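You operate a simulated robot arm through the tools that you are given. There is no shell and no other tool. Be economical: measure what you need, move in short steps, check, and stop when the job is done.

The job below is to be done with a simulated two-armed robot. You get a single attempt, and the scene is never put back.

TASK
Turn the black knob to 5. Then put the white cup labelled "3" from the left end of the table on the top of the grey cabinet. Then fetch the red wheel from the left end of the table and set it on the open shelf of the blue cabinet. Then take the run card and leave it on the top shelf of the teal rack. Then take the green scoop on the steel table top and put it away on the front of the seed bench. Then put the row card on the top of the blue cabinet. Then close the seals drawer. Then push the spares drawer shut. Then open the brushes drawer. The order counts.

It is judged by the outcome, as a careful person would: the job done as asked, and still so three seconds after it is handed in. It fails if anything else is knocked over, pushed out of place, dropped, spilled or broken. Lids that push on must go on centred and level and be pressed home; caps that screw on are set level and turned clockwise until they are tight.

THE ROBOT
Two 7-joint arms with two-finger parallel grippers on one trunk, on a base that drives. Base frame: it is fixed to the floor where the robot stands at the start and does not move with it; the origin is under the middle of the robot, x ahead of it, y to its left, z up. Units: mm, degrees, N and s.
The left shoulder is at the start at [30, 119, 1060], the right one opposite. With the tool pointing down near the work surface each hand reaches from about 280 to 680 mm from the robot's upright axis, wherever it stands, measured 20 degrees to its own side. Places, roughly: black knob [500, 200, 1000]; brushes drawer [-1500, -400, 800]; front of the seed bench (164x25 cm) [-1460, -2480, 860]; green scoop [1000, -250, 1000]; open shelf of the blue cabinet [-400, -3700, 300]; red wheel (4x4x3 cm) [600, -300, 900]; row card [1000, -1500, 1000]; run card [750, -500, 1000]; seals drawer [-1400, -1100, 600]; spares drawer [-1400, -1100, 500]; top of the blue cabinet [-400, -3800, 900]; top of the grey cabinet [-1700, -800, 900]; top shelf of the teal rack [2400, 1900, 1400]; white cup [500, -250, 1000]. Payload 3.43 kg a hand.
Tool frame (each hand has its own): the origin (TCP) lies between the finger pads and is the grasp point; the fingertips stand 30 mm ahead of it; z points along the fingers, y is the line along which they close. The gripper opens to 94 mm. The fingers are 28 mm wide and 10 mm thick; the gripper's body (50 by 96 mm) begins 55 mm behind the TCP.
Orientation is told as [roll, pitch, yaw] about the base's x, y, z axes, in that order, counted from this pose: with the fingers straight down and closing along the base's y, the tool's x points along the base's -x, its y along +y and its z along -z.

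THE INTERFACE
- The arms move only by the tool play_rows. It takes "left_plan", "right_plan" or both (then of equal length, played together; a hand with none holds still); each is a list of rows, each a list of 3 entries, a list of its own where there are three numbers: the finger opening in mm, from 0 to 94, then the shift along the tool's x, y, z in units of 20 mm (1.0 is 20 mm), then the turn, a rotation vector about the tool's x, y, z in units of 8 degrees (1.0 is 8 degrees). In form: [[gripper, [tx, ty, tz], [ax, ay, az]], ...]. A call has 1 to 8 rows; each row shifts and turns the commanded pose from where the row before left it, along the tool's axes as they then stand. A call with a number of a shift or a turn outside -1 to 1 is refused whole. A row lasts 0.2 s, in which the tool goes at most 50 mm and 8.6 degrees; a call with a longer step from one row to the next is refused whole, and so is a gripper value outside its range. A pose out of reach is approached as far as the arm can. The call stops where the force on the tool passes 40 N (or 10 N more than at its start, if that is more) or the arm is blocked; 0.2 s more then pass. Each finger travels about 72 mm/s and halts on what it meets, pressing with about 24 N; the grip force reading is that of the motor and also rises with nothing between the fingers. The clock runs only during rows and for 0.2 s after the last one: add rows that do not move to give the fingers time. The reply holds the time, the measured pose of the TCP, the force on the tool along the base axes, the opening and the grip force, in the units named above and with some noise, with the torque about the TCP (base axes, N m) and any sound that the robot's microphone picked up, and new pictures: "pictures" is both (left out), scene, wrist or none (wrist: the cameras of the hands that moved).
- Cameras (640 x 400 px; columns grow to the right, rows downward): "scene" is now at [-12.6, -53.8, 1741]; the picture's right is [-0.95, -0.32, 0.00], its down [-0.30, 0.88, -0.36] and it looks along [0.12, -0.34, -0.93] (base axes); focal length 214 px, centre (320, 200). "left" rides on the left gripper at [76, -14, -103] in its tool frame; the picture's right is [0.18, 0.98, 0.00], its down [-0.75, 0.14, -0.64] and it looks along [-0.63, 0.12, 0.77] (tool axes); focal length 243 px, centre (320, 200). "right" rides on the right gripper at [76, 14, -102] in its tool frame; the picture's right is [-0.18, 0.98, 0.00], its down [-0.75, -0.14, -0.64] and it looks along [-0.63, -0.12, 0.77] (tool axes); focal length 243 px, centre (320, 200). There is no depth. A picture from a camera that has moved, and an enlarged one, comes with that camera's place and axes in the base frame and with its lens.
- raise_lower(by): slides the trunk up (or, below 0, down) by that many mm; the arms and the scene camera ride with it, the base frame stays. It gives what a move gives, with no picture.
- base_move(legs): drives the robot by 1 to 6 legs, each [ahead, turn to the left] in mm and degrees, along the robot's own axes; the way and the turn of a leg run together, so that a leg with both is an arc; at most 1500 mm and 180 degrees a leg. The arms and the cameras ride along, it lands a little off, and it stops where it bumps. It gives what a move gives, and a new picture of the scene camera.
- pan_tilt(pan, tilt): turns the head with the scene camera to pan (to the left, within 143 degrees either way) and tilt (down, from -29 to 69), counted from straight ahead of the robot. It gives what a move gives, and a new picture of the scene camera.
- inspect(camera, box): a new picture of the part [left, top, right, bottom] of that camera's present view, enlarged. The clock stands still meanwhile.
- finish_job(): hands the job in; it is judged then, once.

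Go step by step. Nothing tells you exact positions but the pictures and the camera data: compare them with the known pose of the tool, close in by small moves and look again before you grip or let go. The budget is 207 turns and 260 pictures, counting those below and the enlarged ones. Unless the task says otherwise, let go and move clear before handing in.

The tools are called as name(argument=value, ...) on one line, values as JSON. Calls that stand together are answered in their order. play_rows: Moves the arms, as the interface text tells. Its arguments: {"type":"object","properties":{"left_plan":{"type":"array","items":{"type":"array"}},"right_plan":{"type":"array","items":{"type":"array"}},"pictures":{"type":"string","enum":["both","scene","wrist","none"]}},"required":[]} The other tools are called the same way: raise_lower (by) slides the trunk up or down; base_move (legs) drives the base; pan_tilt (pan, tilt) turns the head that bears the scene camera; inspect (camera, box) takes an enlarged picture of a part of a camera's view; finish_job () hands the job in.

At the start:

```text
clock: 0.0
left_eef_pos: [429.1, -2.6, 1305.3]
left_orientation: [0.0, 0.1, 0.0]
left_force: [0.3, -0.8, -0.5]
left_ft_torque: [0.01, 0.0, -0.01]
left_width: 94.0
left_grip_force: 0.1
right_eef_pos: [249.4, -349.6, 1232.9]
right_orientation: [0.1, 0.0, 0.0]
right_force: [0.2, 0.7, -0.6]
right_ft_torque: [-0.01, 0.03, 0.01]
right_width: 94.0
right_grip_force: 0.1
trunk travel left (down, up): [-325.0, 85.0]
robot x, y, heading: [2.0, 1.0, -0.1]
head pan, tilt: [-71.5, 68.8]
```

scene: 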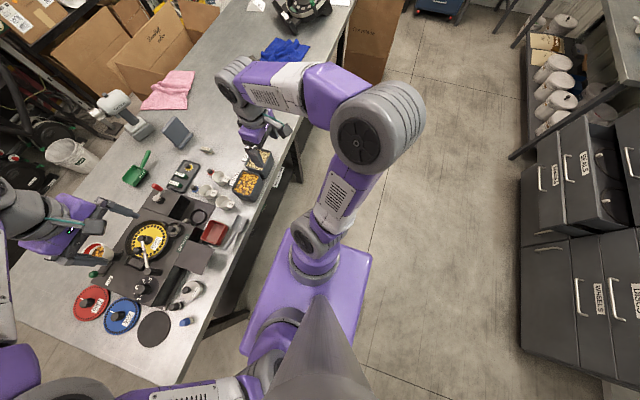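
right: 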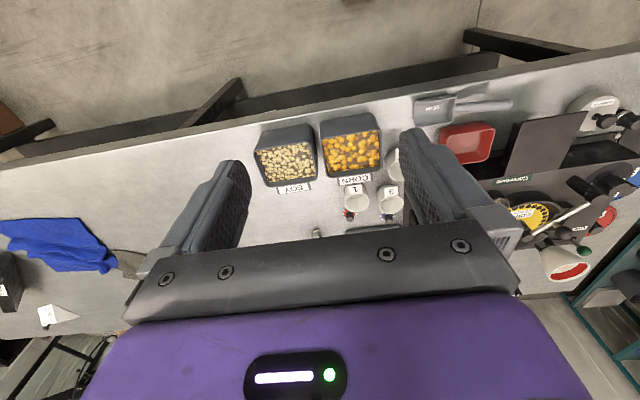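
left: 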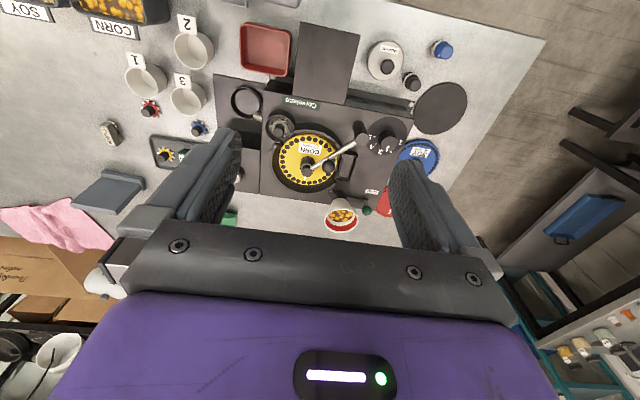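

I see a steel table with a seeder device, cups and cards, and grey drawers to the right. I first look straight at the table from the head camera.

pan_tilt(pan=0, tilt=50)

inspect(camera="left", box=[80, 0, 560, 240])

```text
clock: 1.4
left_eef_pos: [429.1, -2.8, 1305.2]
left_orientation: [0.0, 0.1, 0.0]
left_force: [-0.2, 0.0, 0.7]
left_ft_torque: [0.02, 0.01, 0.0]
left_width: 93.9
left_grip_force: 0.0
right_eef_pos: [250.3, -349.2, 1232.9]
right_orientation: [0.1, 0.0, 0.0]
right_force: [0.3, 0.1, 0.2]
right_ft_torque: [-0.02, -0.02, 0.01]
right_width: 94.2
right_grip_force: 0.0
trunk travel left (down, up): [-325.0, 85.0]
robot x, y, heading: [-1.7, 0.7, 0.2]
head pan, tilt: [0.0, 50.0]
camera scene: at [46.6, -0.9, 1762.9], right [0.0, -1.0, 0.0], down [-0.77, 0.0, -0.64], along [0.64, 0.0, -0.77], focal length 214 px, centre (320, 200)
```

scene: 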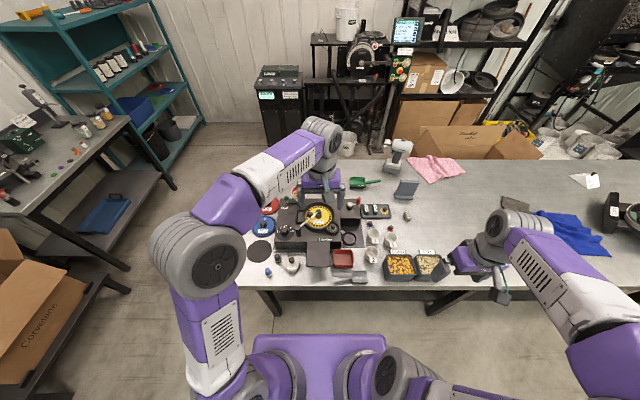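

```text
1.33 times, centred on (320, 120) of left
camera zoom: at [354.2, -16.4, 1407.7], right [-0.18, 0.98, 0.0], down [0.75, 0.14, 0.64], along [0.63, 0.12, -0.77], focal length 324 px, centre (320, 307)
```

zoom: 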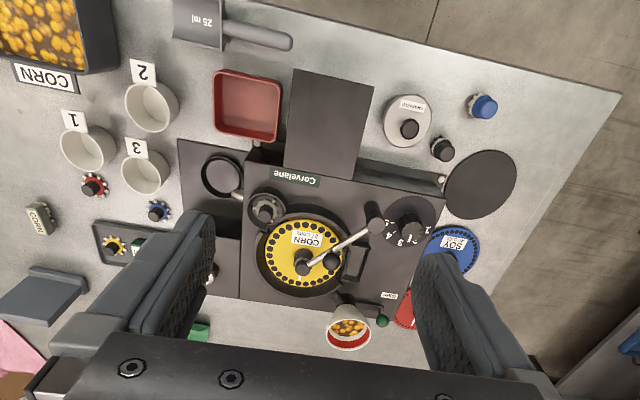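

The knob with a number scale sits on the seeder's front left; the cup "3" and the small red wheel are to its right. I zoom in on these.

inspect(camera="scene", box=[240, 160, 480, 310])

inspect(camera="left", box=[320, 80, 480, 180])

inspect(camera="scene", box=[400, 120, 640, 270])

```text
2.67 times, centred on (360, 235) of scene
camera zoom: at [46.6, -0.9, 1762.9], right [0.0, -1.0, 0.0], down [-0.77, 0.0, -0.64], along [0.64, 0.0, -0.77], focal length 572 px, centre (213, 107)
```

zoom: 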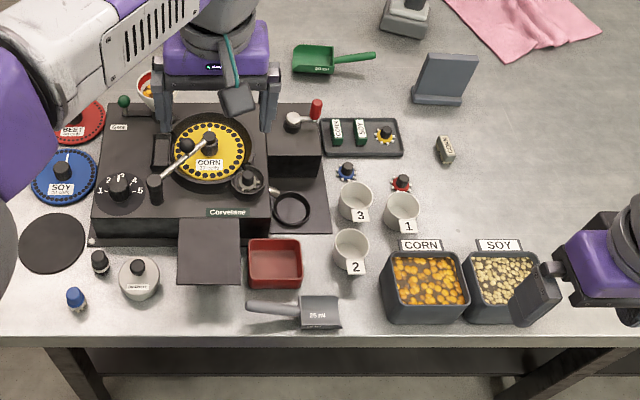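

```text
4.00 times, centred on (400, 130) of left
camera zoom: at [354.2, -16.4, 1407.7], right [-0.18, 0.98, 0.0], down [0.75, 0.14, 0.64], along [0.63, 0.12, -0.77], focal length 970 px, centre (0, 480)
```

zoom: 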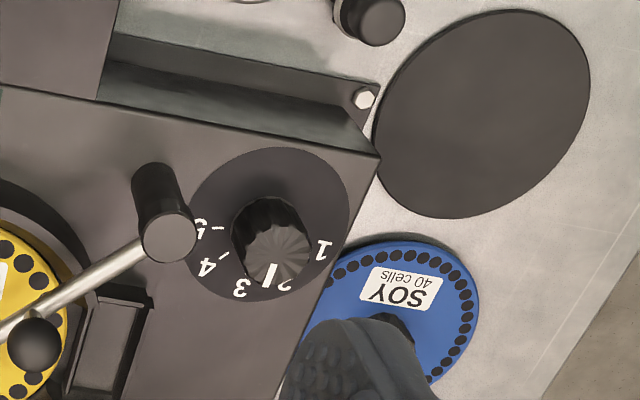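

```text
2.67 times, centred on (520, 195) of scene
camera zoom: at [46.6, -0.9, 1762.9], right [0.0, -1.0, 0.0], down [-0.77, 0.0, -0.64], along [0.64, 0.0, -0.77], focal length 572 px, centre (-213, 213)
```

zoom: 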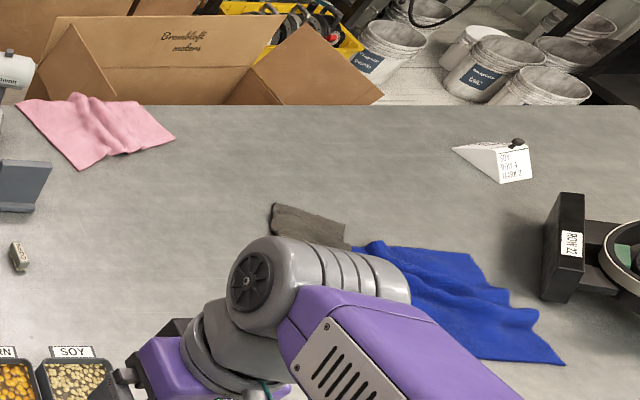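

The knob points at 2 at about [531, 150], with the crank handle close beside it. I bring the left hand above it to look.

play_rows(left_plan=[[60, [-0.64, 0.96, 0.9], [0, 0, 0]], [60, [-0.64, 0.96, 0.9], [0, 0, 0]], [60, [-0.64, 0.96, 0.9], [0, 0, 0]], [60, [-0.64, 0.96, 0.9], [0, 0, 0]], [60, [-0.64, 0.96, 0.9], [0, 0, 0]], [60, [-0.64, 0.96, 0.9], [0, 0, 0]], [60, [-0.64, 0.96, 0.9], [0, 0, 0]], [60, [-0.64, 0.96, 0.9], [0, 0, 0]]], pictures="both")

```text
clock: 3.2
left_eef_pos: [532.9, 151.2, 1160.3]
left_orientation: [0.0, 0.0, 0.0]
left_force: [-0.2, 0.2, -0.1]
left_ft_torque: [-0.01, 0.02, -0.01]
left_width: 60.5
left_grip_force: 0.1
right_eef_pos: [251.5, -348.4, 1232.7]
right_orientation: [-0.1, 0.0, 0.0]
right_force: [-0.4, 0.3, -0.5]
right_ft_torque: [0.02, 0.04, -0.03]
right_width: 93.9
right_grip_force: 0.1
trunk travel left (down, up): [-325.0, 85.0]
robot x, y, heading: [1.6, 0.6, 0.1]
head pan, tilt: [0.0, 50.0]
camera scene: at [47.5, -0.1, 1762.9], right [0.0, -1.0, 0.0], down [-0.77, 0.0, -0.64], along [0.64, 0.0, -0.77], focal length 214 px, centre (320, 200)
camera left: at [457.5, 137.9, 1262.3], right [-0.18, 0.98, 0.0], down [0.75, 0.14, 0.64], along [0.63, 0.12, -0.77], focal length 243 px, centre (320, 200)
```

scene: 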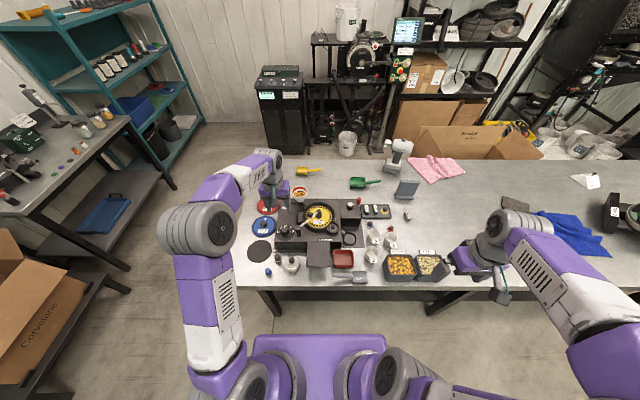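
left: 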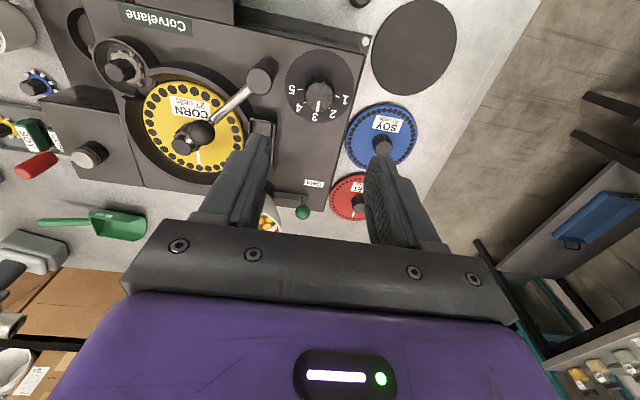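

inspect(camera="left", box=[240, 40, 400, 140])

inspect(camera="scene", box=[260, 200, 340, 250])

```text
4.00 times, centred on (320, 90) of left
camera zoom: at [457.5, 137.9, 1262.3], right [-0.18, 0.98, 0.0], down [0.75, 0.14, 0.64], along [0.63, 0.12, -0.77], focal length 970 px, centre (320, 640)
```

zoom: 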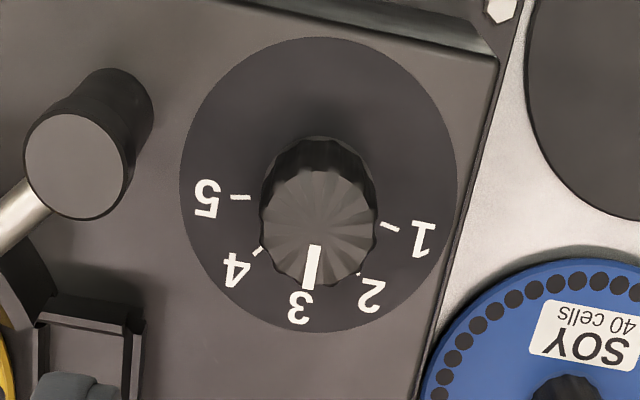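

```text
8.00 times, centred on (300, 225) of scene
camera zoom: at [47.5, -0.1, 1762.9], right [0.0, -1.0, 0.0], down [-0.77, 0.0, -0.64], along [0.64, 0.0, -0.77], focal length 1716 px, centre (480, 0)
```

zoom: 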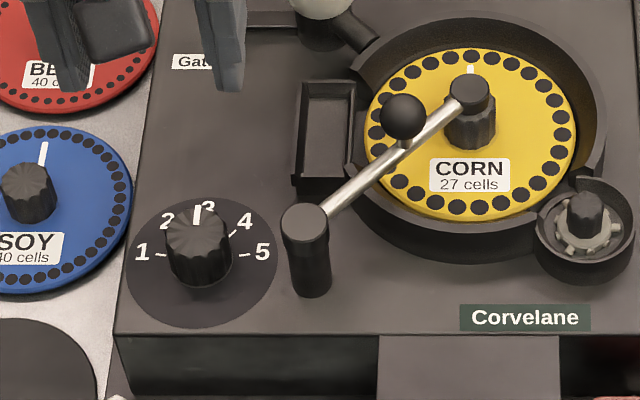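

The knob points at 3, ticks are about 36° apart, so 5 is about 72° clockwise from here. I go down over the knob, pre-turned the other way.

play_rows(left_plan=[[52, [-0.58, 0.1, 0.9], [0, 0, 0]], [52, [-0.58, 0.1, 0.9], [0, 0, 0]], [52, [0, 0, 0.9], [0, 0, -1]], [52, [0, 0, 0.9], [0, 0, -1]], [52, [0, 0, 0.9], [0, 0, -1]], [52, [0, 0, 0.9], [0, 0, -1]], [52, [0, 0, 0.9], [0, 0, 0]], [52, [0, 0, 0], [0, 0, 0]]], pictures="wrist")

inspect(camera="scene", box=[260, 200, 340, 250])

```text
clock: 5.0
left_eef_pos: [553.2, 154.1, 1035.0]
left_orientation: [0.0, 0.0, 32.1]
left_force: [0.9, -0.4, 0.0]
left_ft_torque: [0.02, 0.01, 0.01]
left_width: 51.9
left_grip_force: 0.0
right_eef_pos: [249.3, -350.1, 1233.4]
right_orientation: [0.0, 0.1, -0.1]
right_force: [0.3, 0.2, -0.7]
right_ft_torque: [0.01, 0.01, 0.0]
right_width: 94.0
right_grip_force: 0.1
trunk travel left (down, up): [-325.0, 85.0]
robot x, y, heading: [0.8, -0.4, -0.1]
head pan, tilt: [0.0, 50.0]
camera left: at [498.2, 102.3, 1137.4], right [-0.68, 0.74, 0.0], down [0.56, 0.52, 0.64], along [0.47, 0.44, -0.77], focal length 243 px, centre (320, 200)
```

left: 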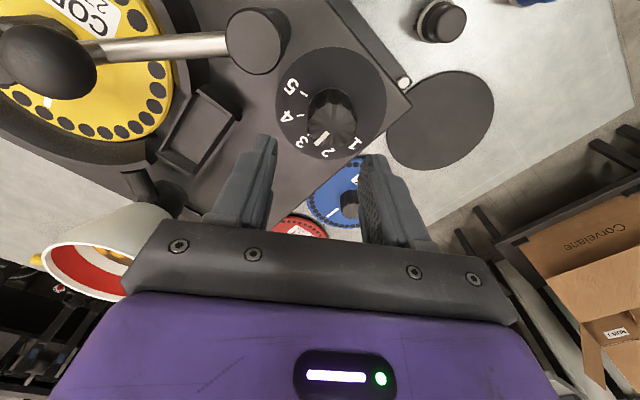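

```text
8.00 times, centred on (300, 225) of scene
camera zoom: at [46.3, -0.8, 1763.0], right [0.0, -1.0, 0.0], down [-0.77, 0.0, -0.64], along [0.64, 0.0, -0.77], focal length 1716 px, centre (480, 0)
```

zoom: 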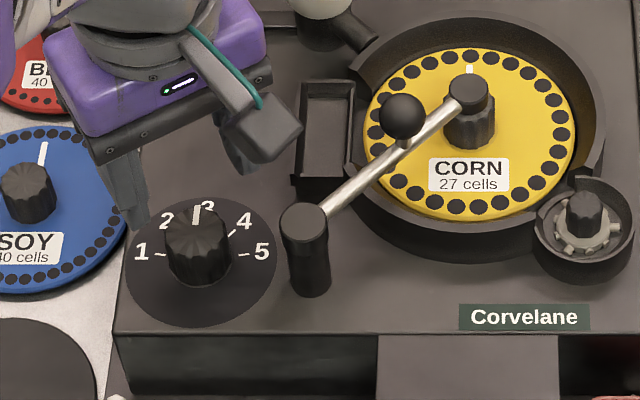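

play_rows(left_plan=[[52, [0, 0, 0.9], [0, 0, 0]], [52, [0, 0, 0.9], [0, 0, 0]], [52, [0, 0, 0.9], [0, 0, 0]], [52, [0, 0, 0], [0, 0, 0]]], pictures="wrist")

inspect(camera="scene", box=[260, 200, 340, 250])

inspect(camera="left", box=[200, 80, 440, 230])

```text
clock: 6.0
left_eef_pos: [555.4, 154.3, 985.2]
left_orientation: [-0.3, -0.2, 31.9]
left_force: [-3.3, 0.3, 27.9]
left_ft_torque: [0.54, 0.86, 0.02]
left_width: 53.4
left_grip_force: 0.8
right_eef_pos: [247.3, -349.1, 1233.6]
right_orientation: [-0.1, -0.1, 0.0]
right_force: [-0.7, -0.3, 0.1]
right_ft_torque: [0.01, 0.0, 0.0]
right_width: 93.9
right_grip_force: 0.1
trunk travel left (down, up): [-325.0, 85.0]
robot x, y, heading: [-3.8, -2.3, -0.1]
head pan, tilt: [0.0, 50.0]
camera left: at [498.2, 102.0, 1087.1], right [-0.68, 0.74, 0.0], down [0.56, 0.52, 0.65], along [0.48, 0.43, -0.76], focal length 243 px, centre (320, 200)
```

left: 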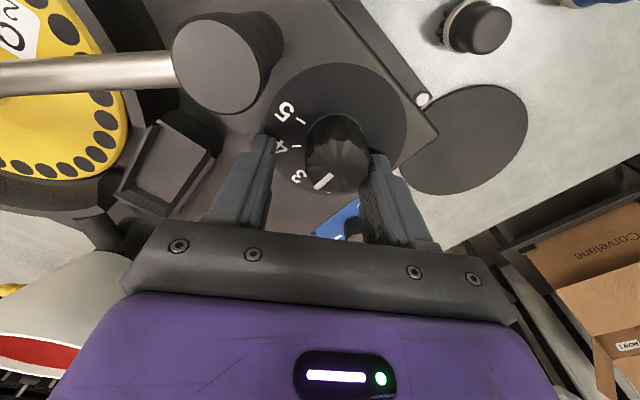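

```text
8.00 times, centred on (300, 225) of scene
camera zoom: at [43.3, -1.8, 1763.4], right [0.0, -1.0, 0.0], down [-0.76, 0.0, -0.64], along [0.64, 0.0, -0.76], focal length 1716 px, centre (480, 0)
```

zoom: 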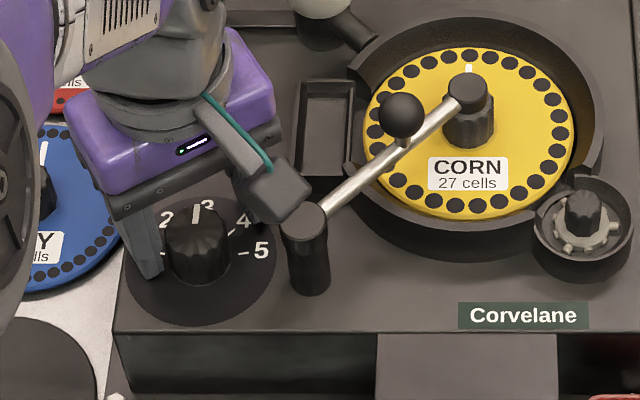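

```text
2.67 times, centred on (320, 155) of left
camera zoom: at [498.2, 102.0, 1087.1], right [-0.68, 0.74, 0.0], down [0.56, 0.52, 0.65], along [0.48, 0.43, -0.76], focal length 647 px, centre (320, 320)
```

zoom: 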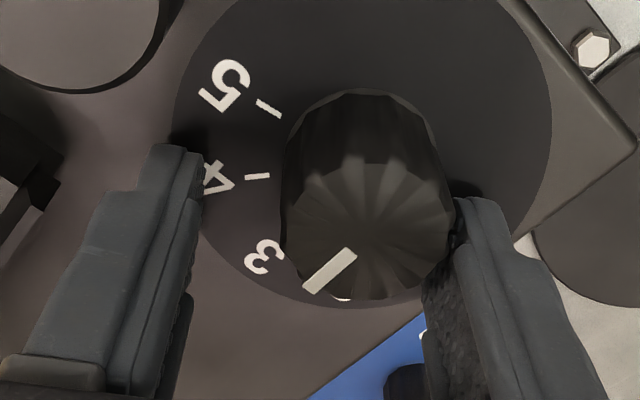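

The touch shows the deck's top is at z≈955, so the knob is really nearer, about [538, 150, 978]. I lift, shift and go down again.

play_rows(left_plan=[[54, [0, 0, -0.8], [0, 0, 0]], [54, [0, 0, -0.8], [0, 0, 0]], [54, [0.83, 0.28, 0], [0, 0, 0]], [54, [0, 0, 0.6], [0, 0, 0]], [54, [0, 0, 0.5], [0, 0, 0]], [54, [0, 0, 0], [0, 0, 0]]], pictures="wrist")

inspect(camera="left", box=[200, 80, 440, 230])

```text
clock: 7.4
left_eef_pos: [538.2, 150.8, 990.5]
left_orientation: [-0.1, -0.1, 32.0]
left_force: [-0.5, -0.4, -0.2]
left_ft_torque: [-0.01, 0.03, -0.02]
left_width: 53.9
left_grip_force: 0.0
right_eef_pos: [250.4, -350.0, 1231.7]
right_orientation: [0.0, -0.1, 0.1]
right_force: [0.9, 0.4, 0.4]
right_ft_torque: [0.0, -0.02, -0.02]
right_width: 94.2
right_grip_force: 0.0
trunk travel left (down, up): [-325.0, 85.0]
robot x, y, heading: [-1.0, 0.7, -0.2]
head pan, tilt: [0.0, 50.0]
camera left: at [481.8, 98.7, 1093.6], right [-0.68, 0.74, 0.0], down [0.56, 0.52, 0.64], along [0.47, 0.43, -0.77], focal length 243 px, centre (320, 200)
```

left: 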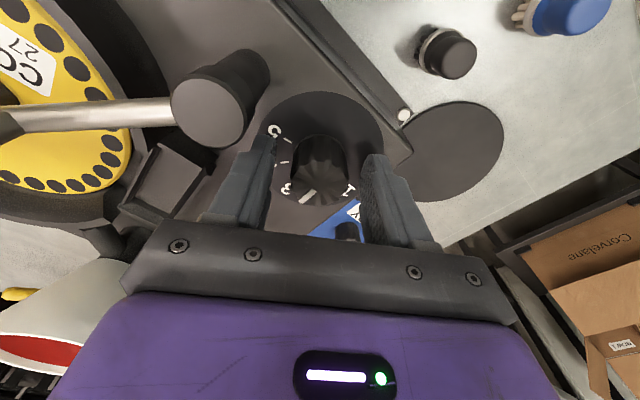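

```text
2.67 times, centred on (320, 155) of left
camera zoom: at [481.8, 98.7, 1093.6], right [-0.68, 0.74, 0.0], down [0.56, 0.52, 0.64], along [0.47, 0.43, -0.77], focal length 647 px, centre (320, 320)
```

zoom: 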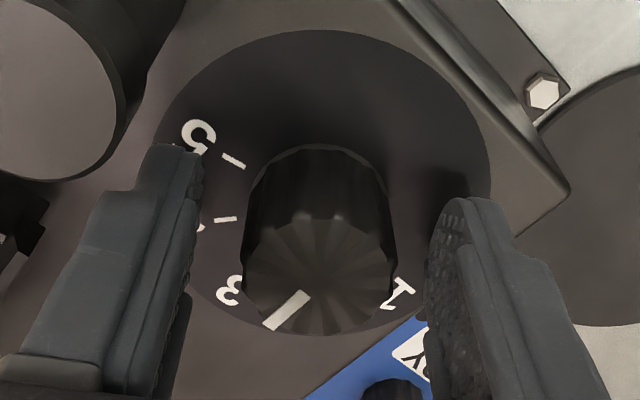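

Centred on the knob; I close and begin turning clockwise.

play_rows(left_plan=[[25, [0, 0, 0], [0, 0, 0]], [25, [0, 0, 0], [0, 0, 0]], [25, [0, 0, 0], [0, 0, 0.8]], [25, [0, 0, 0], [0, 0, 0.8]], [25, [0, 0, 0], [0, 0, 0.8]], [25, [0, 0, 0], [0, 0, 0.8]], [25, [0, 0, 0], [0, 0, 0.8]], [25, [0, 0, 0], [0, 0, 0]]], pictures="wrist")

inspect(camera="left", box=[200, 80, 440, 230])

```text
clock: 9.2
left_eef_pos: [537.5, 151.8, 990.9]
left_orientation: [0.0, 0.1, 0.0]
left_force: [-2.8, 8.2, -3.7]
left_ft_torque: [-0.26, -0.55, 0.04]
left_width: 32.4
left_grip_force: 44.7
right_eef_pos: [249.4, -348.1, 1233.0]
right_orientation: [0.0, 0.1, 0.1]
right_force: [-0.5, -0.2, 0.3]
right_ft_torque: [-0.03, -0.02, 0.01]
right_width: 93.9
right_grip_force: 0.2
trunk travel left (down, up): [-325.0, 85.0]
robot x, y, heading: [-4.0, -0.2, -0.2]
head pan, tilt: [0.0, 50.0]
camera left: at [462.3, 138.8, 1093.6], right [-0.18, 0.98, 0.0], down [0.75, 0.14, 0.64], along [0.63, 0.12, -0.77], focal length 243 px, centre (320, 200)
```

left: 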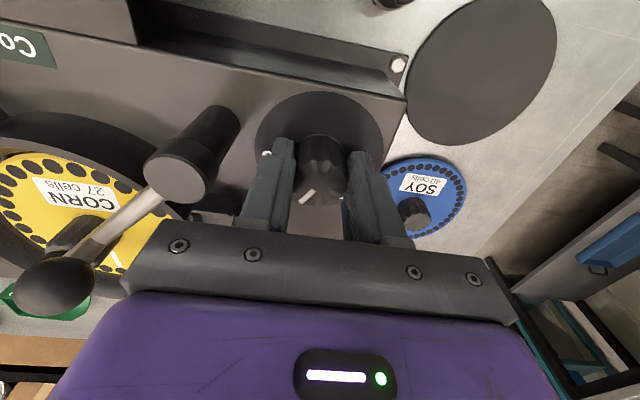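

```text
2.67 times, centred on (320, 155) of left
camera zoom: at [462.3, 138.8, 1093.6], right [-0.18, 0.98, 0.0], down [0.75, 0.14, 0.64], along [0.63, 0.12, -0.77], focal length 647 px, centre (320, 320)
```

zoom: 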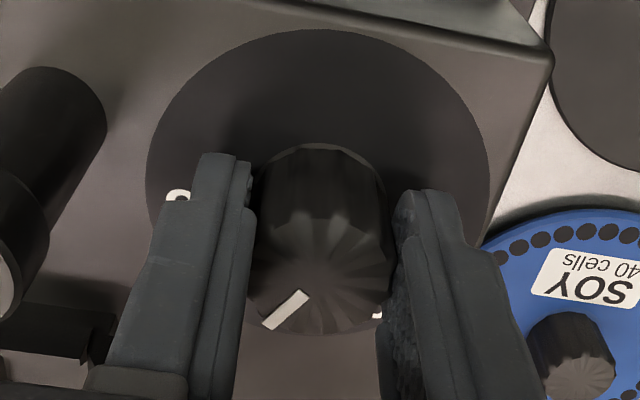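

The knob turns along with the hand. Forty more degrees.

play_rows(left_plan=[[25, [0, 0, 0], [0, 0, 0.8]], [25, [0, 0, 0], [0, 0, 0.8]], [25, [0, 0, 0], [0, 0, 0.8]], [25, [0, 0, 0], [0, 0, 0.9]], [25, [0, 0, 0], [0, 0, 0.9]], [25, [0, 0, 0], [0, 0, 0.9]], [25, [0, 0, 0], [0, 0, 0]]], pictures="none")

inspect(camera="left", box=[200, 80, 440, 230])

inspect(camera="scene", box=[260, 200, 340, 250])

```text
clock: 10.8
left_eef_pos: [537.5, 154.6, 991.1]
left_orientation: [-0.1, 0.0, -40.8]
left_force: [-0.3, 17.8, 3.0]
left_ft_torque: [0.65, 1.06, 0.03]
left_width: 32.8
left_grip_force: 45.3
right_eef_pos: [250.9, -345.9, 1234.2]
right_orientation: [-0.1, -0.1, 0.1]
right_force: [0.5, 0.1, -0.7]
right_ft_torque: [-0.04, -0.01, -0.01]
right_width: 93.8
right_grip_force: 0.0
trunk travel left (down, up): [-325.0, 85.0]
robot x, y, heading: [-1.0, 1.2, -0.0]
head pan, tilt: [0.0, 50.0]
```

```text
2.67 times, centred on (320, 155) of left
camera zoom: at [472.1, 193.8, 1093.5], right [0.5, 0.86, 0.0], down [0.66, -0.39, 0.64], along [0.56, -0.32, -0.77], focal length 647 px, centre (320, 320)
```

zoom: 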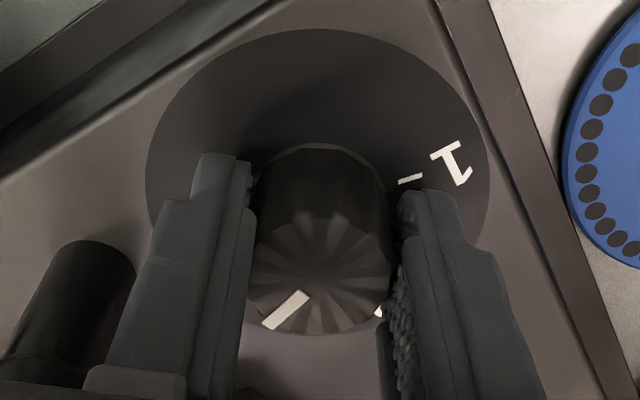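

```text
8.00 times, centred on (300, 225) of scene
camera zoom: at [46.3, 2.3, 1763.0], right [0.0, -1.0, 0.0], down [-0.77, 0.0, -0.64], along [0.64, 0.0, -0.77], focal length 1716 px, centre (480, 0)
```

zoom: 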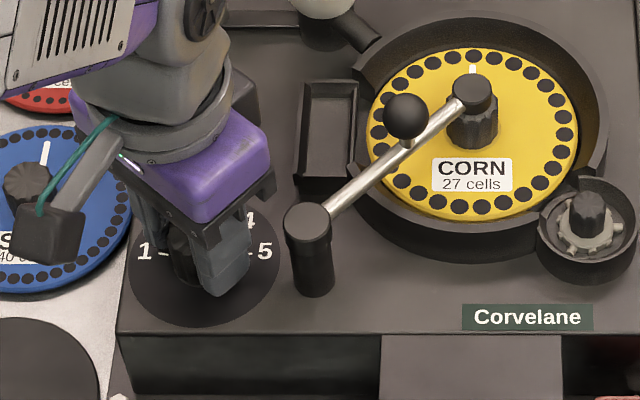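

play_rows(left_plan=[[54, [0, 0, 0], [0, 0, 0]], [54, [0, 0, 0], [0, 0, 0]], [54, [0, 0, -0.9], [0, 0, 0]], [54, [0, 0, -0.9], [0, 0, 0]], [54, [0, 0, -0.9], [0, 0, 0]], [54, [0, 0, -0.9], [0, 0, 0]], [54, [0, 0, -0.9], [0, 0, 0]]], pictures="none")

inspect(camera="left", box=[200, 80, 440, 230])

inspect(camera="scene", box=[260, 200, 340, 250])

```text
clock: 12.4
left_eef_pos: [537.7, 150.0, 1081.1]
left_orientation: [0.0, 0.1, -41.0]
left_force: [-0.3, 0.0, -0.1]
left_ft_torque: [0.0, 0.0, 0.0]
left_width: 54.0
left_grip_force: 0.0
right_eef_pos: [250.5, -348.9, 1233.9]
right_orientation: [0.0, 0.0, -0.1]
right_force: [0.3, -0.2, -0.6]
right_ft_torque: [-0.04, -0.02, -0.02]
right_width: 93.9
right_grip_force: 0.0
trunk travel left (down, up): [-325.0, 85.0]
robot x, y, heading: [2.0, -1.1, 0.1]
head pan, tilt: [0.0, 50.0]
```

```text
2.67 times, centred on (320, 155) of left
camera zoom: at [471.1, 189.7, 1183.3], right [0.5, 0.86, 0.0], down [0.66, -0.39, 0.64], along [0.55, -0.32, -0.77], focal length 647 px, centre (320, 320)
```

zoom: 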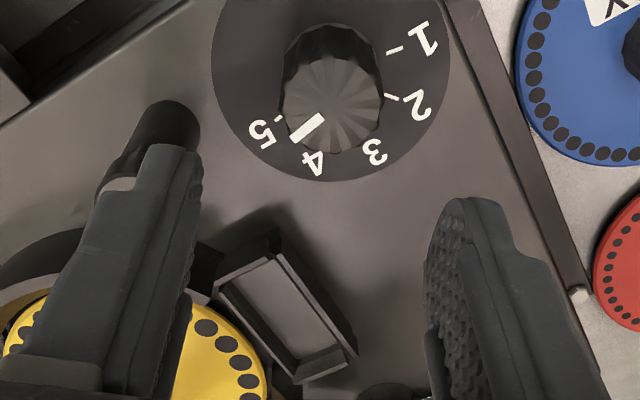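

```text
8.00 times, centred on (300, 225) of scene
camera zoom: at [46.2, -0.9, 1763.0], right [0.0, -1.0, 0.0], down [-0.77, 0.0, -0.64], along [0.64, 0.0, -0.77], focal length 1716 px, centre (480, 0)
```

zoom: 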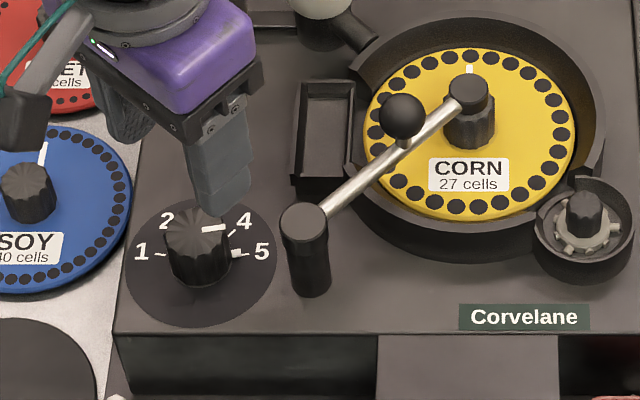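

inspect(camera="left", box=[272, 80, 368, 150])

inspect(camera="scene", box=[275, 222, 299, 237])

```text
5.71 times, centred on (320, 115) of left
camera zoom: at [471.1, 189.7, 1183.3], right [0.5, 0.86, 0.0], down [0.66, -0.39, 0.64], along [0.55, -0.32, -0.77], focal length 1386 px, centre (320, 686)
```

zoom: 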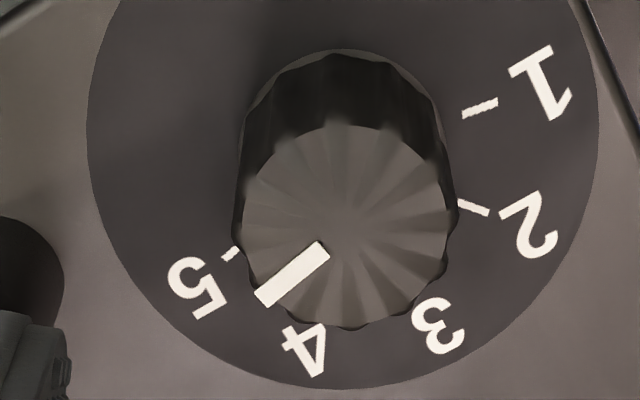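

```text
16.00 times, centred on (287, 230) of scene
camera zoom: at [46.2, -0.9, 1763.0], right [0.0, -1.0, 0.0], down [-0.77, 0.0, -0.64], along [0.64, 0.0, -0.77], focal length 3432 px, centre (848, -272)
```

zoom: 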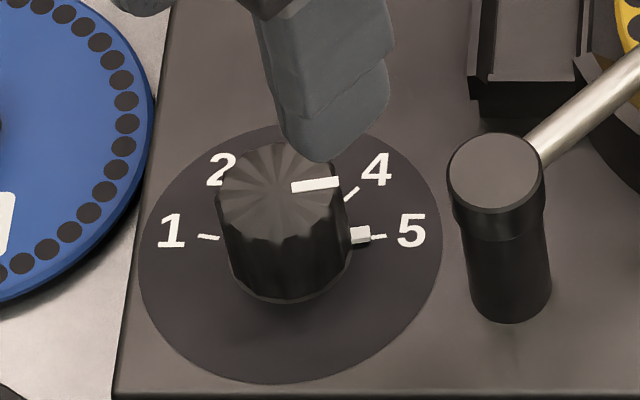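

The knob's pointer tab lines up with tick 5. Next is cup "3" at about [524, -225]; I bring the right hand over it and withdraw the left hand.

play_rows(left_plan=[[54, [0, 0, -0.8], [0, 0, -0.64]], [54, [0, 0, -0.8], [0, 0, -0.64]], [54, [0, 0, -0.8], [0, 0, -0.64]], [54, [0, 0, -0.8], [0, 0, -0.64]], [54, [0, 0, -0.8], [0, 0, -0.64]], [54, [0, 0, -0.8], [0, 0, -0.64]], [54, [0, 0, -0.8], [0, 0, -0.64]], [54, [0, 0, -0.8], [0, 0, -0.64]]], right_plan=[[84, [-0.95, 0.45, 0.3], [0, 0, 0]], [84, [-0.95, 0.45, 0.3], [0, 0, 0]], [84, [-0.95, 0.45, 0.3], [0, 0, 0]], [84, [-0.95, 0.45, 0.3], [0, 0, 0]], [84, [-0.95, 0.45, 0.3], [0, 0, 0]], [84, [-0.95, 0.45, 0.3], [0, 0, 0]], [84, [-0.95, 0.45, 0.3], [0, 0, 0]], [84, [-0.95, 0.45, 0.3], [0, 0, 0]]], pictures="none")

play_rows(left_plan=[[54, [1, 0, -0.4], [0, 0, 0]], [54, [1, 0, -0.4], [0, 0, 0]], [54, [1, 0, -0.4], [0, 0, 0]], [54, [1, 0, -0.4], [0, 0, 0]], [54, [1, 0, -0.4], [0, 0, 0]], [54, [1, 0, -0.4], [0, 0, 0]], [54, [0, 0, 0], [0, 0, 0]]], right_plan=[[84, [-0.95, 0.4, 0.3], [0, 0, 0]], [84, [-0.95, 0.4, 0.3], [0, 0, 0]], [84, [-0.95, 0.4, 0.3], [0, 0, 0]], [84, [-0.95, 0.4, 0.3], [0, 0, 0]], [84, [-0.95, 0.4, 0.3], [0, 0, 0]], [84, [-0.95, 0.4, 0.3], [0, 0, 0]], [84, [0, 0, 0], [0, 0, 0]]], pictures="both")

```text
clock: 14.2
left_eef_pos: [537.8, 152.0, 1209.4]
left_orientation: [0.0, 0.0, 0.3]
left_force: [-0.1, -0.1, 0.5]
left_ft_torque: [0.01, -0.01, -0.04]
left_width: 54.2
left_grip_force: 0.1
right_eef_pos: [402.8, -277.4, 1184.6]
right_orientation: [0.1, 0.1, 0.0]
right_force: [0.5, 0.2, 0.2]
right_ft_torque: [0.02, 0.0, -0.01]
right_width: 84.1
right_grip_force: 0.1
trunk travel left (down, up): [-325.0, 85.0]
robot x, y, heading: [-2.4, 1.3, -0.1]
head pan, tilt: [0.0, 50.0]
```

```text
clock: 15.8
left_eef_pos: [418.1, 150.5, 1257.0]
left_orientation: [0.0, 0.1, 0.1]
left_force: [0.4, 0.8, 0.2]
left_ft_torque: [-0.02, 0.01, -0.02]
left_width: 54.2
left_grip_force: 0.0
right_eef_pos: [514.7, -227.5, 1149.0]
right_orientation: [-0.1, -0.1, 0.0]
right_force: [0.3, 0.2, -0.6]
right_ft_torque: [-0.02, -0.03, -0.03]
right_width: 84.0
right_grip_force: 0.1
trunk travel left (down, up): [-325.0, 85.0]
robot x, y, heading: [-0.3, -3.3, 0.1]
head pan, tilt: [0.0, 50.0]
camera scene: at [46.7, -1.2, 1762.9], right [0.0, -1.0, 0.0], down [-0.77, 0.0, -0.64], along [0.64, 0.0, -0.77], focal length 214 px, centre (320, 200)
camera right: at [437.8, -216.5, 1251.5], right [0.18, 0.98, 0.0], down [0.75, -0.14, 0.64], along [0.63, -0.12, -0.77], focal length 243 px, centre (320, 200)
camera left: at [342.1, 136.2, 1359.2], right [-0.19, 0.98, 0.0], down [0.75, 0.14, 0.64], along [0.63, 0.12, -0.77], focal length 243 px, centre (320, 200)
```

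scene: 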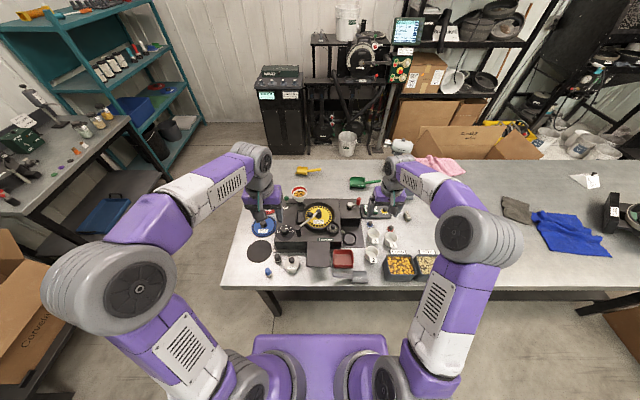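
right: 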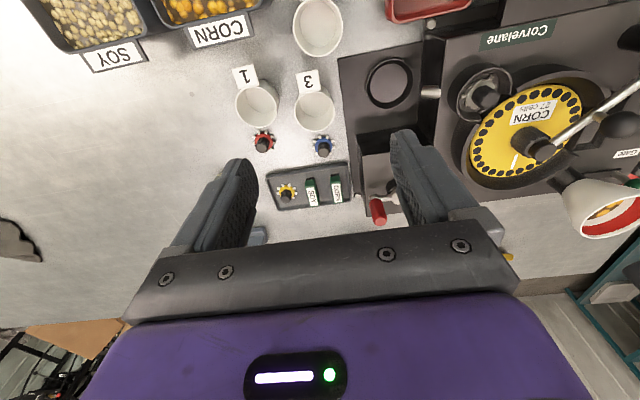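
left: 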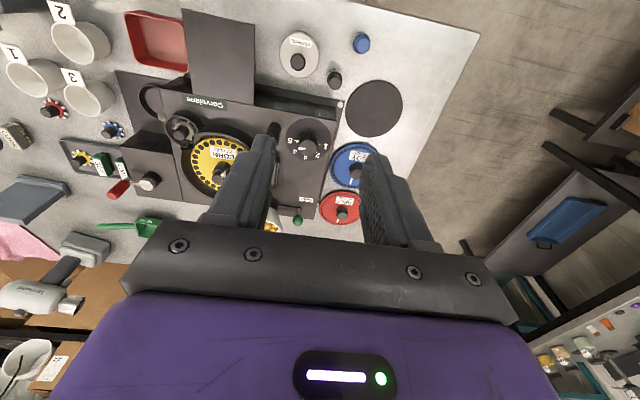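

Using both wrist cameras, cup 3 is at about [558, -248] with its rim at z≈898, and the red wheel at about [602, -345]. I go down over the cup with the fingers turned 30° to stay clear of cup 1 and the blue wheel.

play_rows(right_plan=[[78, [-0.54, -0.25, 0.9], [0, 0, 0]], [78, [-0.54, -0.25, 0.9], [0, 0, 0]], [78, [-0.54, -0.25, 0.9], [0, 0, 0]], [78, [-0.54, -0.25, 0.9], [0, 0, 0]], [78, [0, 0, 0.9], [0, 0, 0.94]], [78, [0, 0, 0.9], [0, 0, 0.94]], [78, [0, 0, 0.9], [0, 0, 0.94]], [78, [0, 0, 0.9], [0, 0, 0.94]]], pictures="wrist")

inspect(camera="scene", box=[320, 180, 480, 280])

```text
clock: 17.6
left_eef_pos: [417.1, 150.8, 1256.6]
left_orientation: [0.0, 0.0, 0.2]
left_force: [0.3, 0.8, 0.5]
left_ft_torque: [-0.02, -0.04, 0.03]
left_width: 54.0
left_grip_force: 0.1
right_eef_pos: [559.2, -248.4, 1004.2]
right_orientation: [0.1, 0.0, -30.1]
right_force: [0.2, 0.0, 0.4]
right_ft_torque: [0.02, 0.03, -0.03]
right_width: 78.0
right_grip_force: 0.0
trunk travel left (down, up): [-325.0, 85.0]
robot x, y, heading: [0.9, 1.8, -0.1]
head pan, tilt: [0.0, 50.0]
camera right: at [499.2, -199.8, 1107.3], right [0.65, 0.76, 0.0], down [0.58, -0.5, 0.64], along [0.49, -0.42, -0.77], focal length 243 px, centre (320, 200)
```

right: 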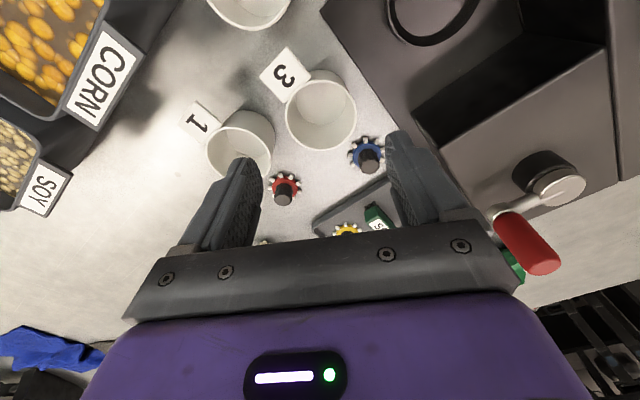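

```text
4.00 times, centred on (400, 230) of scene
camera zoom: at [47.0, -0.8, 1762.9], right [0.0, -1.0, 0.0], down [-0.77, 0.0, -0.64], along [0.64, 0.0, -0.77], focal length 858 px, centre (0, 80)
```

zoom: 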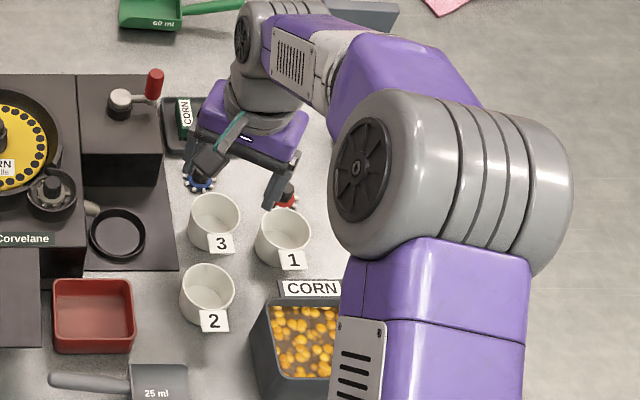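

inspect(camera="right", box=[200, 50, 440, 200])

```text
2.67 times, centred on (320, 125) of right
camera zoom: at [499.2, -199.8, 1107.3], right [0.65, 0.76, 0.0], down [0.58, -0.5, 0.64], along [0.49, -0.42, -0.77], focal length 647 px, centre (320, 400)
```

zoom: 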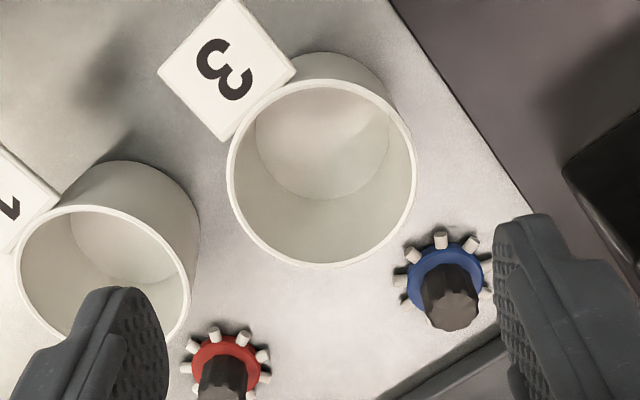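

The +y/−y squeeze would bring a finger onto cup 1. I turn the hand to about +26° yaw, where both fingers have clear room.

play_rows(right_plan=[[72, [0, -0.1, 0], [0, 0, -0.9]], [72, [0, 0, 0], [0, 0, -0.9]], [72, [0, 0, 0], [0, 0, -0.9]], [72, [0, 0, 0], [0, 0, -0.9]], [72, [0, 0, 0.5], [0, 0, -0.9]], [72, [0, 0, 0.5], [0, 0, -0.9]], [72, [0, 0, 0.5], [0, 0, -0.8]], [72, [0, 0, 0.5], [0, 0, -0.8]]], pictures="none")

inspect(camera="right", box=[160, 50, 480, 250])

```text
clock: 19.4
left_eef_pos: [417.8, 150.6, 1256.4]
left_orientation: [0.0, 0.0, 0.2]
left_force: [-0.3, 0.2, -0.6]
left_ft_torque: [0.0, 0.01, 0.0]
left_width: 54.0
left_grip_force: 0.0
right_eef_pos: [558.5, -250.2, 964.8]
right_orientation: [-0.1, 0.0, 26.1]
right_force: [-0.7, -0.2, -1.0]
right_ft_torque: [0.0, 0.01, -0.01]
right_width: 71.9
right_grip_force: 0.1
trunk travel left (down, up): [-325.0, 85.0]
robot x, y, heading: [-0.4, -1.0, 0.1]
head pan, tilt: [0.0, 50.0]
```

```text
2.00 times, centred on (320, 150) of right
camera zoom: at [482.2, -273.4, 1067.4], right [-0.27, 0.96, 0.0], down [0.74, 0.2, 0.64], along [0.62, 0.17, -0.77], focal length 485 px, centre (320, 300)
```

zoom: 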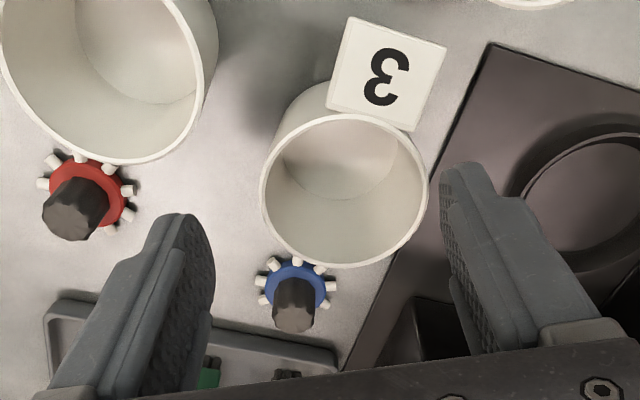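

Rays from two poses agree: cup at [553, -246], rim z≈919. I shift slightly and descend.

play_rows(right_plan=[[72, [0.12, 0.32, 0], [0, 0, 0]], [72, [0, 0, 0.7], [0, 0, 0]], [72, [0, 0, 0.7], [0, 0, 0]], [72, [0, 0, 0.7], [0, 0, 0]], [72, [0, 0, 0.7], [0, 0, 0]], [72, [0, 0, 0], [0, 0, 0]]], pictures="none")

inspect(camera="right", box=[160, 50, 480, 250])

inspect(camera="scene", box=[320, 180, 480, 280])

```text
clock: 20.8
left_eef_pos: [415.7, 151.4, 1258.1]
left_orientation: [0.0, -0.1, 0.2]
left_force: [1.0, 0.8, -0.8]
left_ft_torque: [-0.02, -0.01, 0.01]
left_width: 53.7
left_grip_force: 0.0
right_eef_pos: [552.5, -246.8, 913.2]
right_orientation: [-0.2, -0.3, 25.9]
right_force: [-2.4, -1.9, 28.5]
right_ft_torque: [1.17, 0.68, 0.18]
right_width: 71.7
right_grip_force: 0.1
trunk travel left (down, up): [-325.0, 85.0]
robot x, y, heading: [1.3, -0.8, 0.0]
head pan, tilt: [0.0, 50.0]
```

```text
2.00 times, centred on (320, 150) of right
camera zoom: at [476.1, -268.1, 1014.8], right [-0.26, 0.96, 0.0], down [0.74, 0.2, 0.65], along [0.62, 0.17, -0.76], focal length 485 px, centre (320, 300)
```

zoom: 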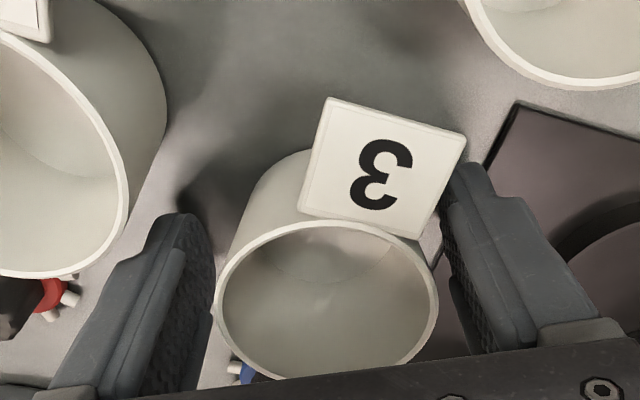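

```text
4.00 times, centred on (400, 230) of scene
camera zoom: at [43.3, 0.0, 1763.4], right [0.0, -1.0, 0.0], down [-0.76, 0.0, -0.64], along [0.64, 0.0, -0.76], focal length 858 px, centre (0, 80)
```

zoom: 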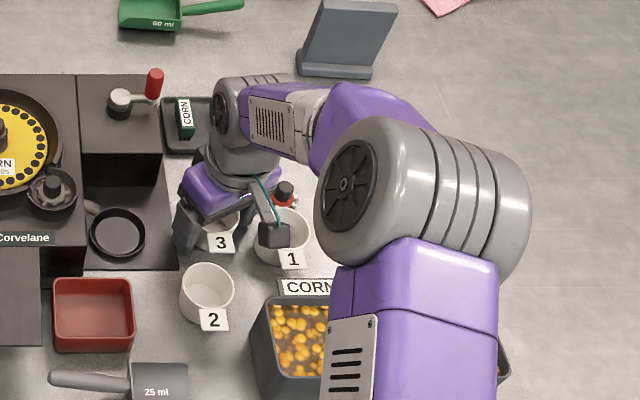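

A finger touched the machine's base plate at z≈883. I rise 5 mm, close, and lift.

play_rows(right_plan=[[72, [0, 0, -0.4], [0, 0, 0]], [40, [0, 0, 0], [0, 0, 0]], [40, [0, 0, 0], [0, 0, 0]], [40, [0, 0, 0], [0, 0, 0]], [40, [0, 0, -0.6], [0, 0, 0]], [40, [0, 0, -0.8], [0, 0, 0]], [40, [0, 0, -0.8], [0, 0, 0]], [40, [0, 0, 0], [0, 0, 0]]], pictures="both")

```text
clock: 22.6
left_eef_pos: [418.9, 149.3, 1257.0]
left_orientation: [0.0, 0.0, 0.2]
left_force: [-0.4, 0.5, 0.3]
left_ft_torque: [0.02, -0.01, -0.01]
left_width: 54.0
left_grip_force: 0.0
right_eef_pos: [553.6, -246.0, 961.2]
right_orientation: [-0.1, 0.1, 25.9]
right_force: [0.0, 0.3, -0.3]
right_ft_torque: [-0.04, 0.0, 0.01]
right_width: 53.3
right_grip_force: 24.0
trunk travel left (down, up): [-325.0, 85.0]
robot x, y, heading: [2.1, 0.7, -0.1]
head pan, tilt: [0.0, 50.0]
camera scene: at [46.9, -0.9, 1762.9], right [0.0, -1.0, 0.0], down [-0.77, 0.0, -0.64], along [0.64, 0.0, -0.77], focal length 214 px, centre (320, 200)
camera right: at [476.6, -268.2, 1064.0], right [-0.26, 0.96, 0.0], down [0.74, 0.2, 0.64], along [0.62, 0.17, -0.77], focal length 243 px, centre (320, 200)
```

scene: 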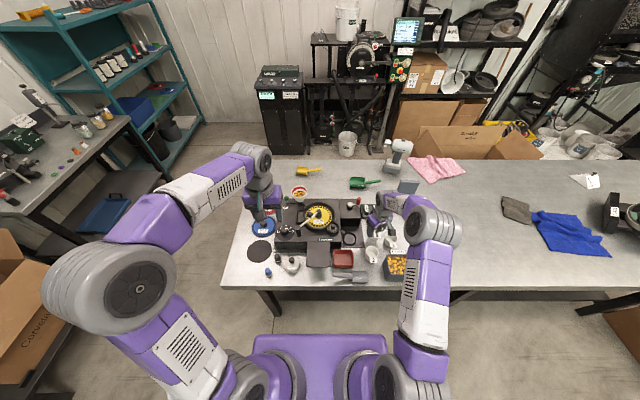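
right: 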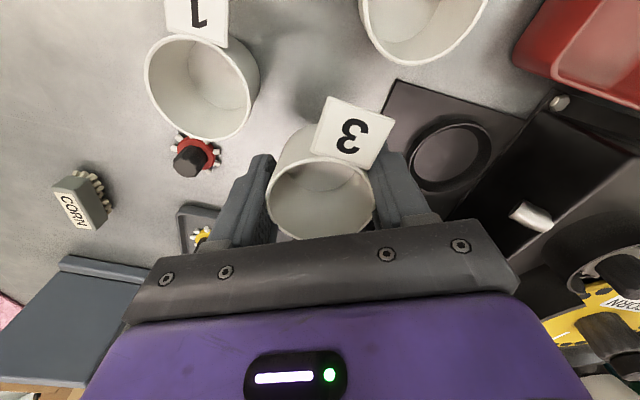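

The cup is held. I lift and draw the arms back, and look towards the grey cabinet.

play_rows(right_plan=[[40, [0, 0, -1], [0, 0, 0]], [40, [0, 0, -1], [0, 0, 0]], [40, [0.8, 0.4, -1], [0, 0, 0]], [40, [0.8, 0.4, -1], [0, 0, 0]], [40, [0.8, 0.4, -1], [0, 0, 0]], [40, [0.8, 0.4, -1], [0, 0, 0]], [40, [0.8, 0.4, -1], [0, 0, 0]], [40, [0.8, 0.4, -1], [0, 0, 0]]], left_plan=[[54, [0, 0, 0], [0, 0, 0]], [54, [0, 0, 0], [0, 0, 0]], [54, [0.6, 0, 0], [0, 0, 0]], [54, [0.6, 0, 0], [0, 0, 0]], [54, [0.6, 0, 0], [0, 0, 0]], [54, [0.6, 0, 0], [0, 0, 0]], [54, [0.6, 0, 0], [0, 0, 0]], [54, [0.6, 0, 0], [0, 0, 0]]], pictures="none")

pan_tilt(pan=-143, tilt=30)

```text
clock: 24.4
left_eef_pos: [345.3, 150.5, 1257.4]
left_orientation: [-0.1, -0.1, 0.2]
left_force: [0.1, 0.1, 0.5]
left_ft_torque: [0.0, -0.02, -0.01]
left_width: 54.0
left_grip_force: 0.1
right_eef_pos: [445.1, -244.9, 1121.6]
right_orientation: [-0.1, -0.1, 25.9]
right_force: [0.8, 0.2, -0.4]
right_ft_torque: [-0.01, -0.02, -0.01]
right_width: 53.4
right_grip_force: 23.6
trunk travel left (down, up): [-325.0, 85.0]
robot x, y, heading: [1.7, -1.6, 0.2]
head pan, tilt: [0.0, 50.0]
```

```text
clock: 26.7
left_eef_pos: [345.7, 149.0, 1257.1]
left_orientation: [0.0, -0.1, 0.1]
left_force: [-0.4, -0.5, -0.3]
left_ft_torque: [-0.01, 0.0, -0.01]
left_width: 53.9
left_grip_force: 0.0
right_eef_pos: [445.6, -244.8, 1120.4]
right_orientation: [0.0, 0.0, 25.9]
right_force: [-0.6, 0.5, 0.0]
right_ft_torque: [0.01, -0.03, -0.01]
right_width: 53.2
right_grip_force: 23.9
trunk travel left (down, up): [-325.0, 85.0]
robot x, y, heading: [-3.5, 2.1, -0.2]
head pan, tilt: [-143.0, 30.0]
camera scene: at [-102.6, -55.3, 1792.5], right [-0.6, 0.8, 0.0], down [0.4, 0.3, -0.87], along [-0.69, -0.52, -0.5], focal length 214 px, centre (320, 200)
```

scene: 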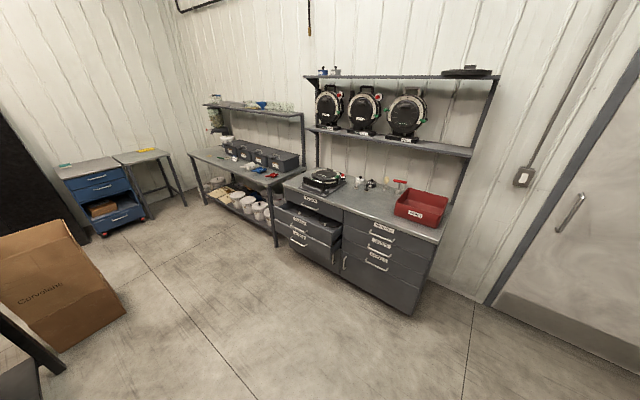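

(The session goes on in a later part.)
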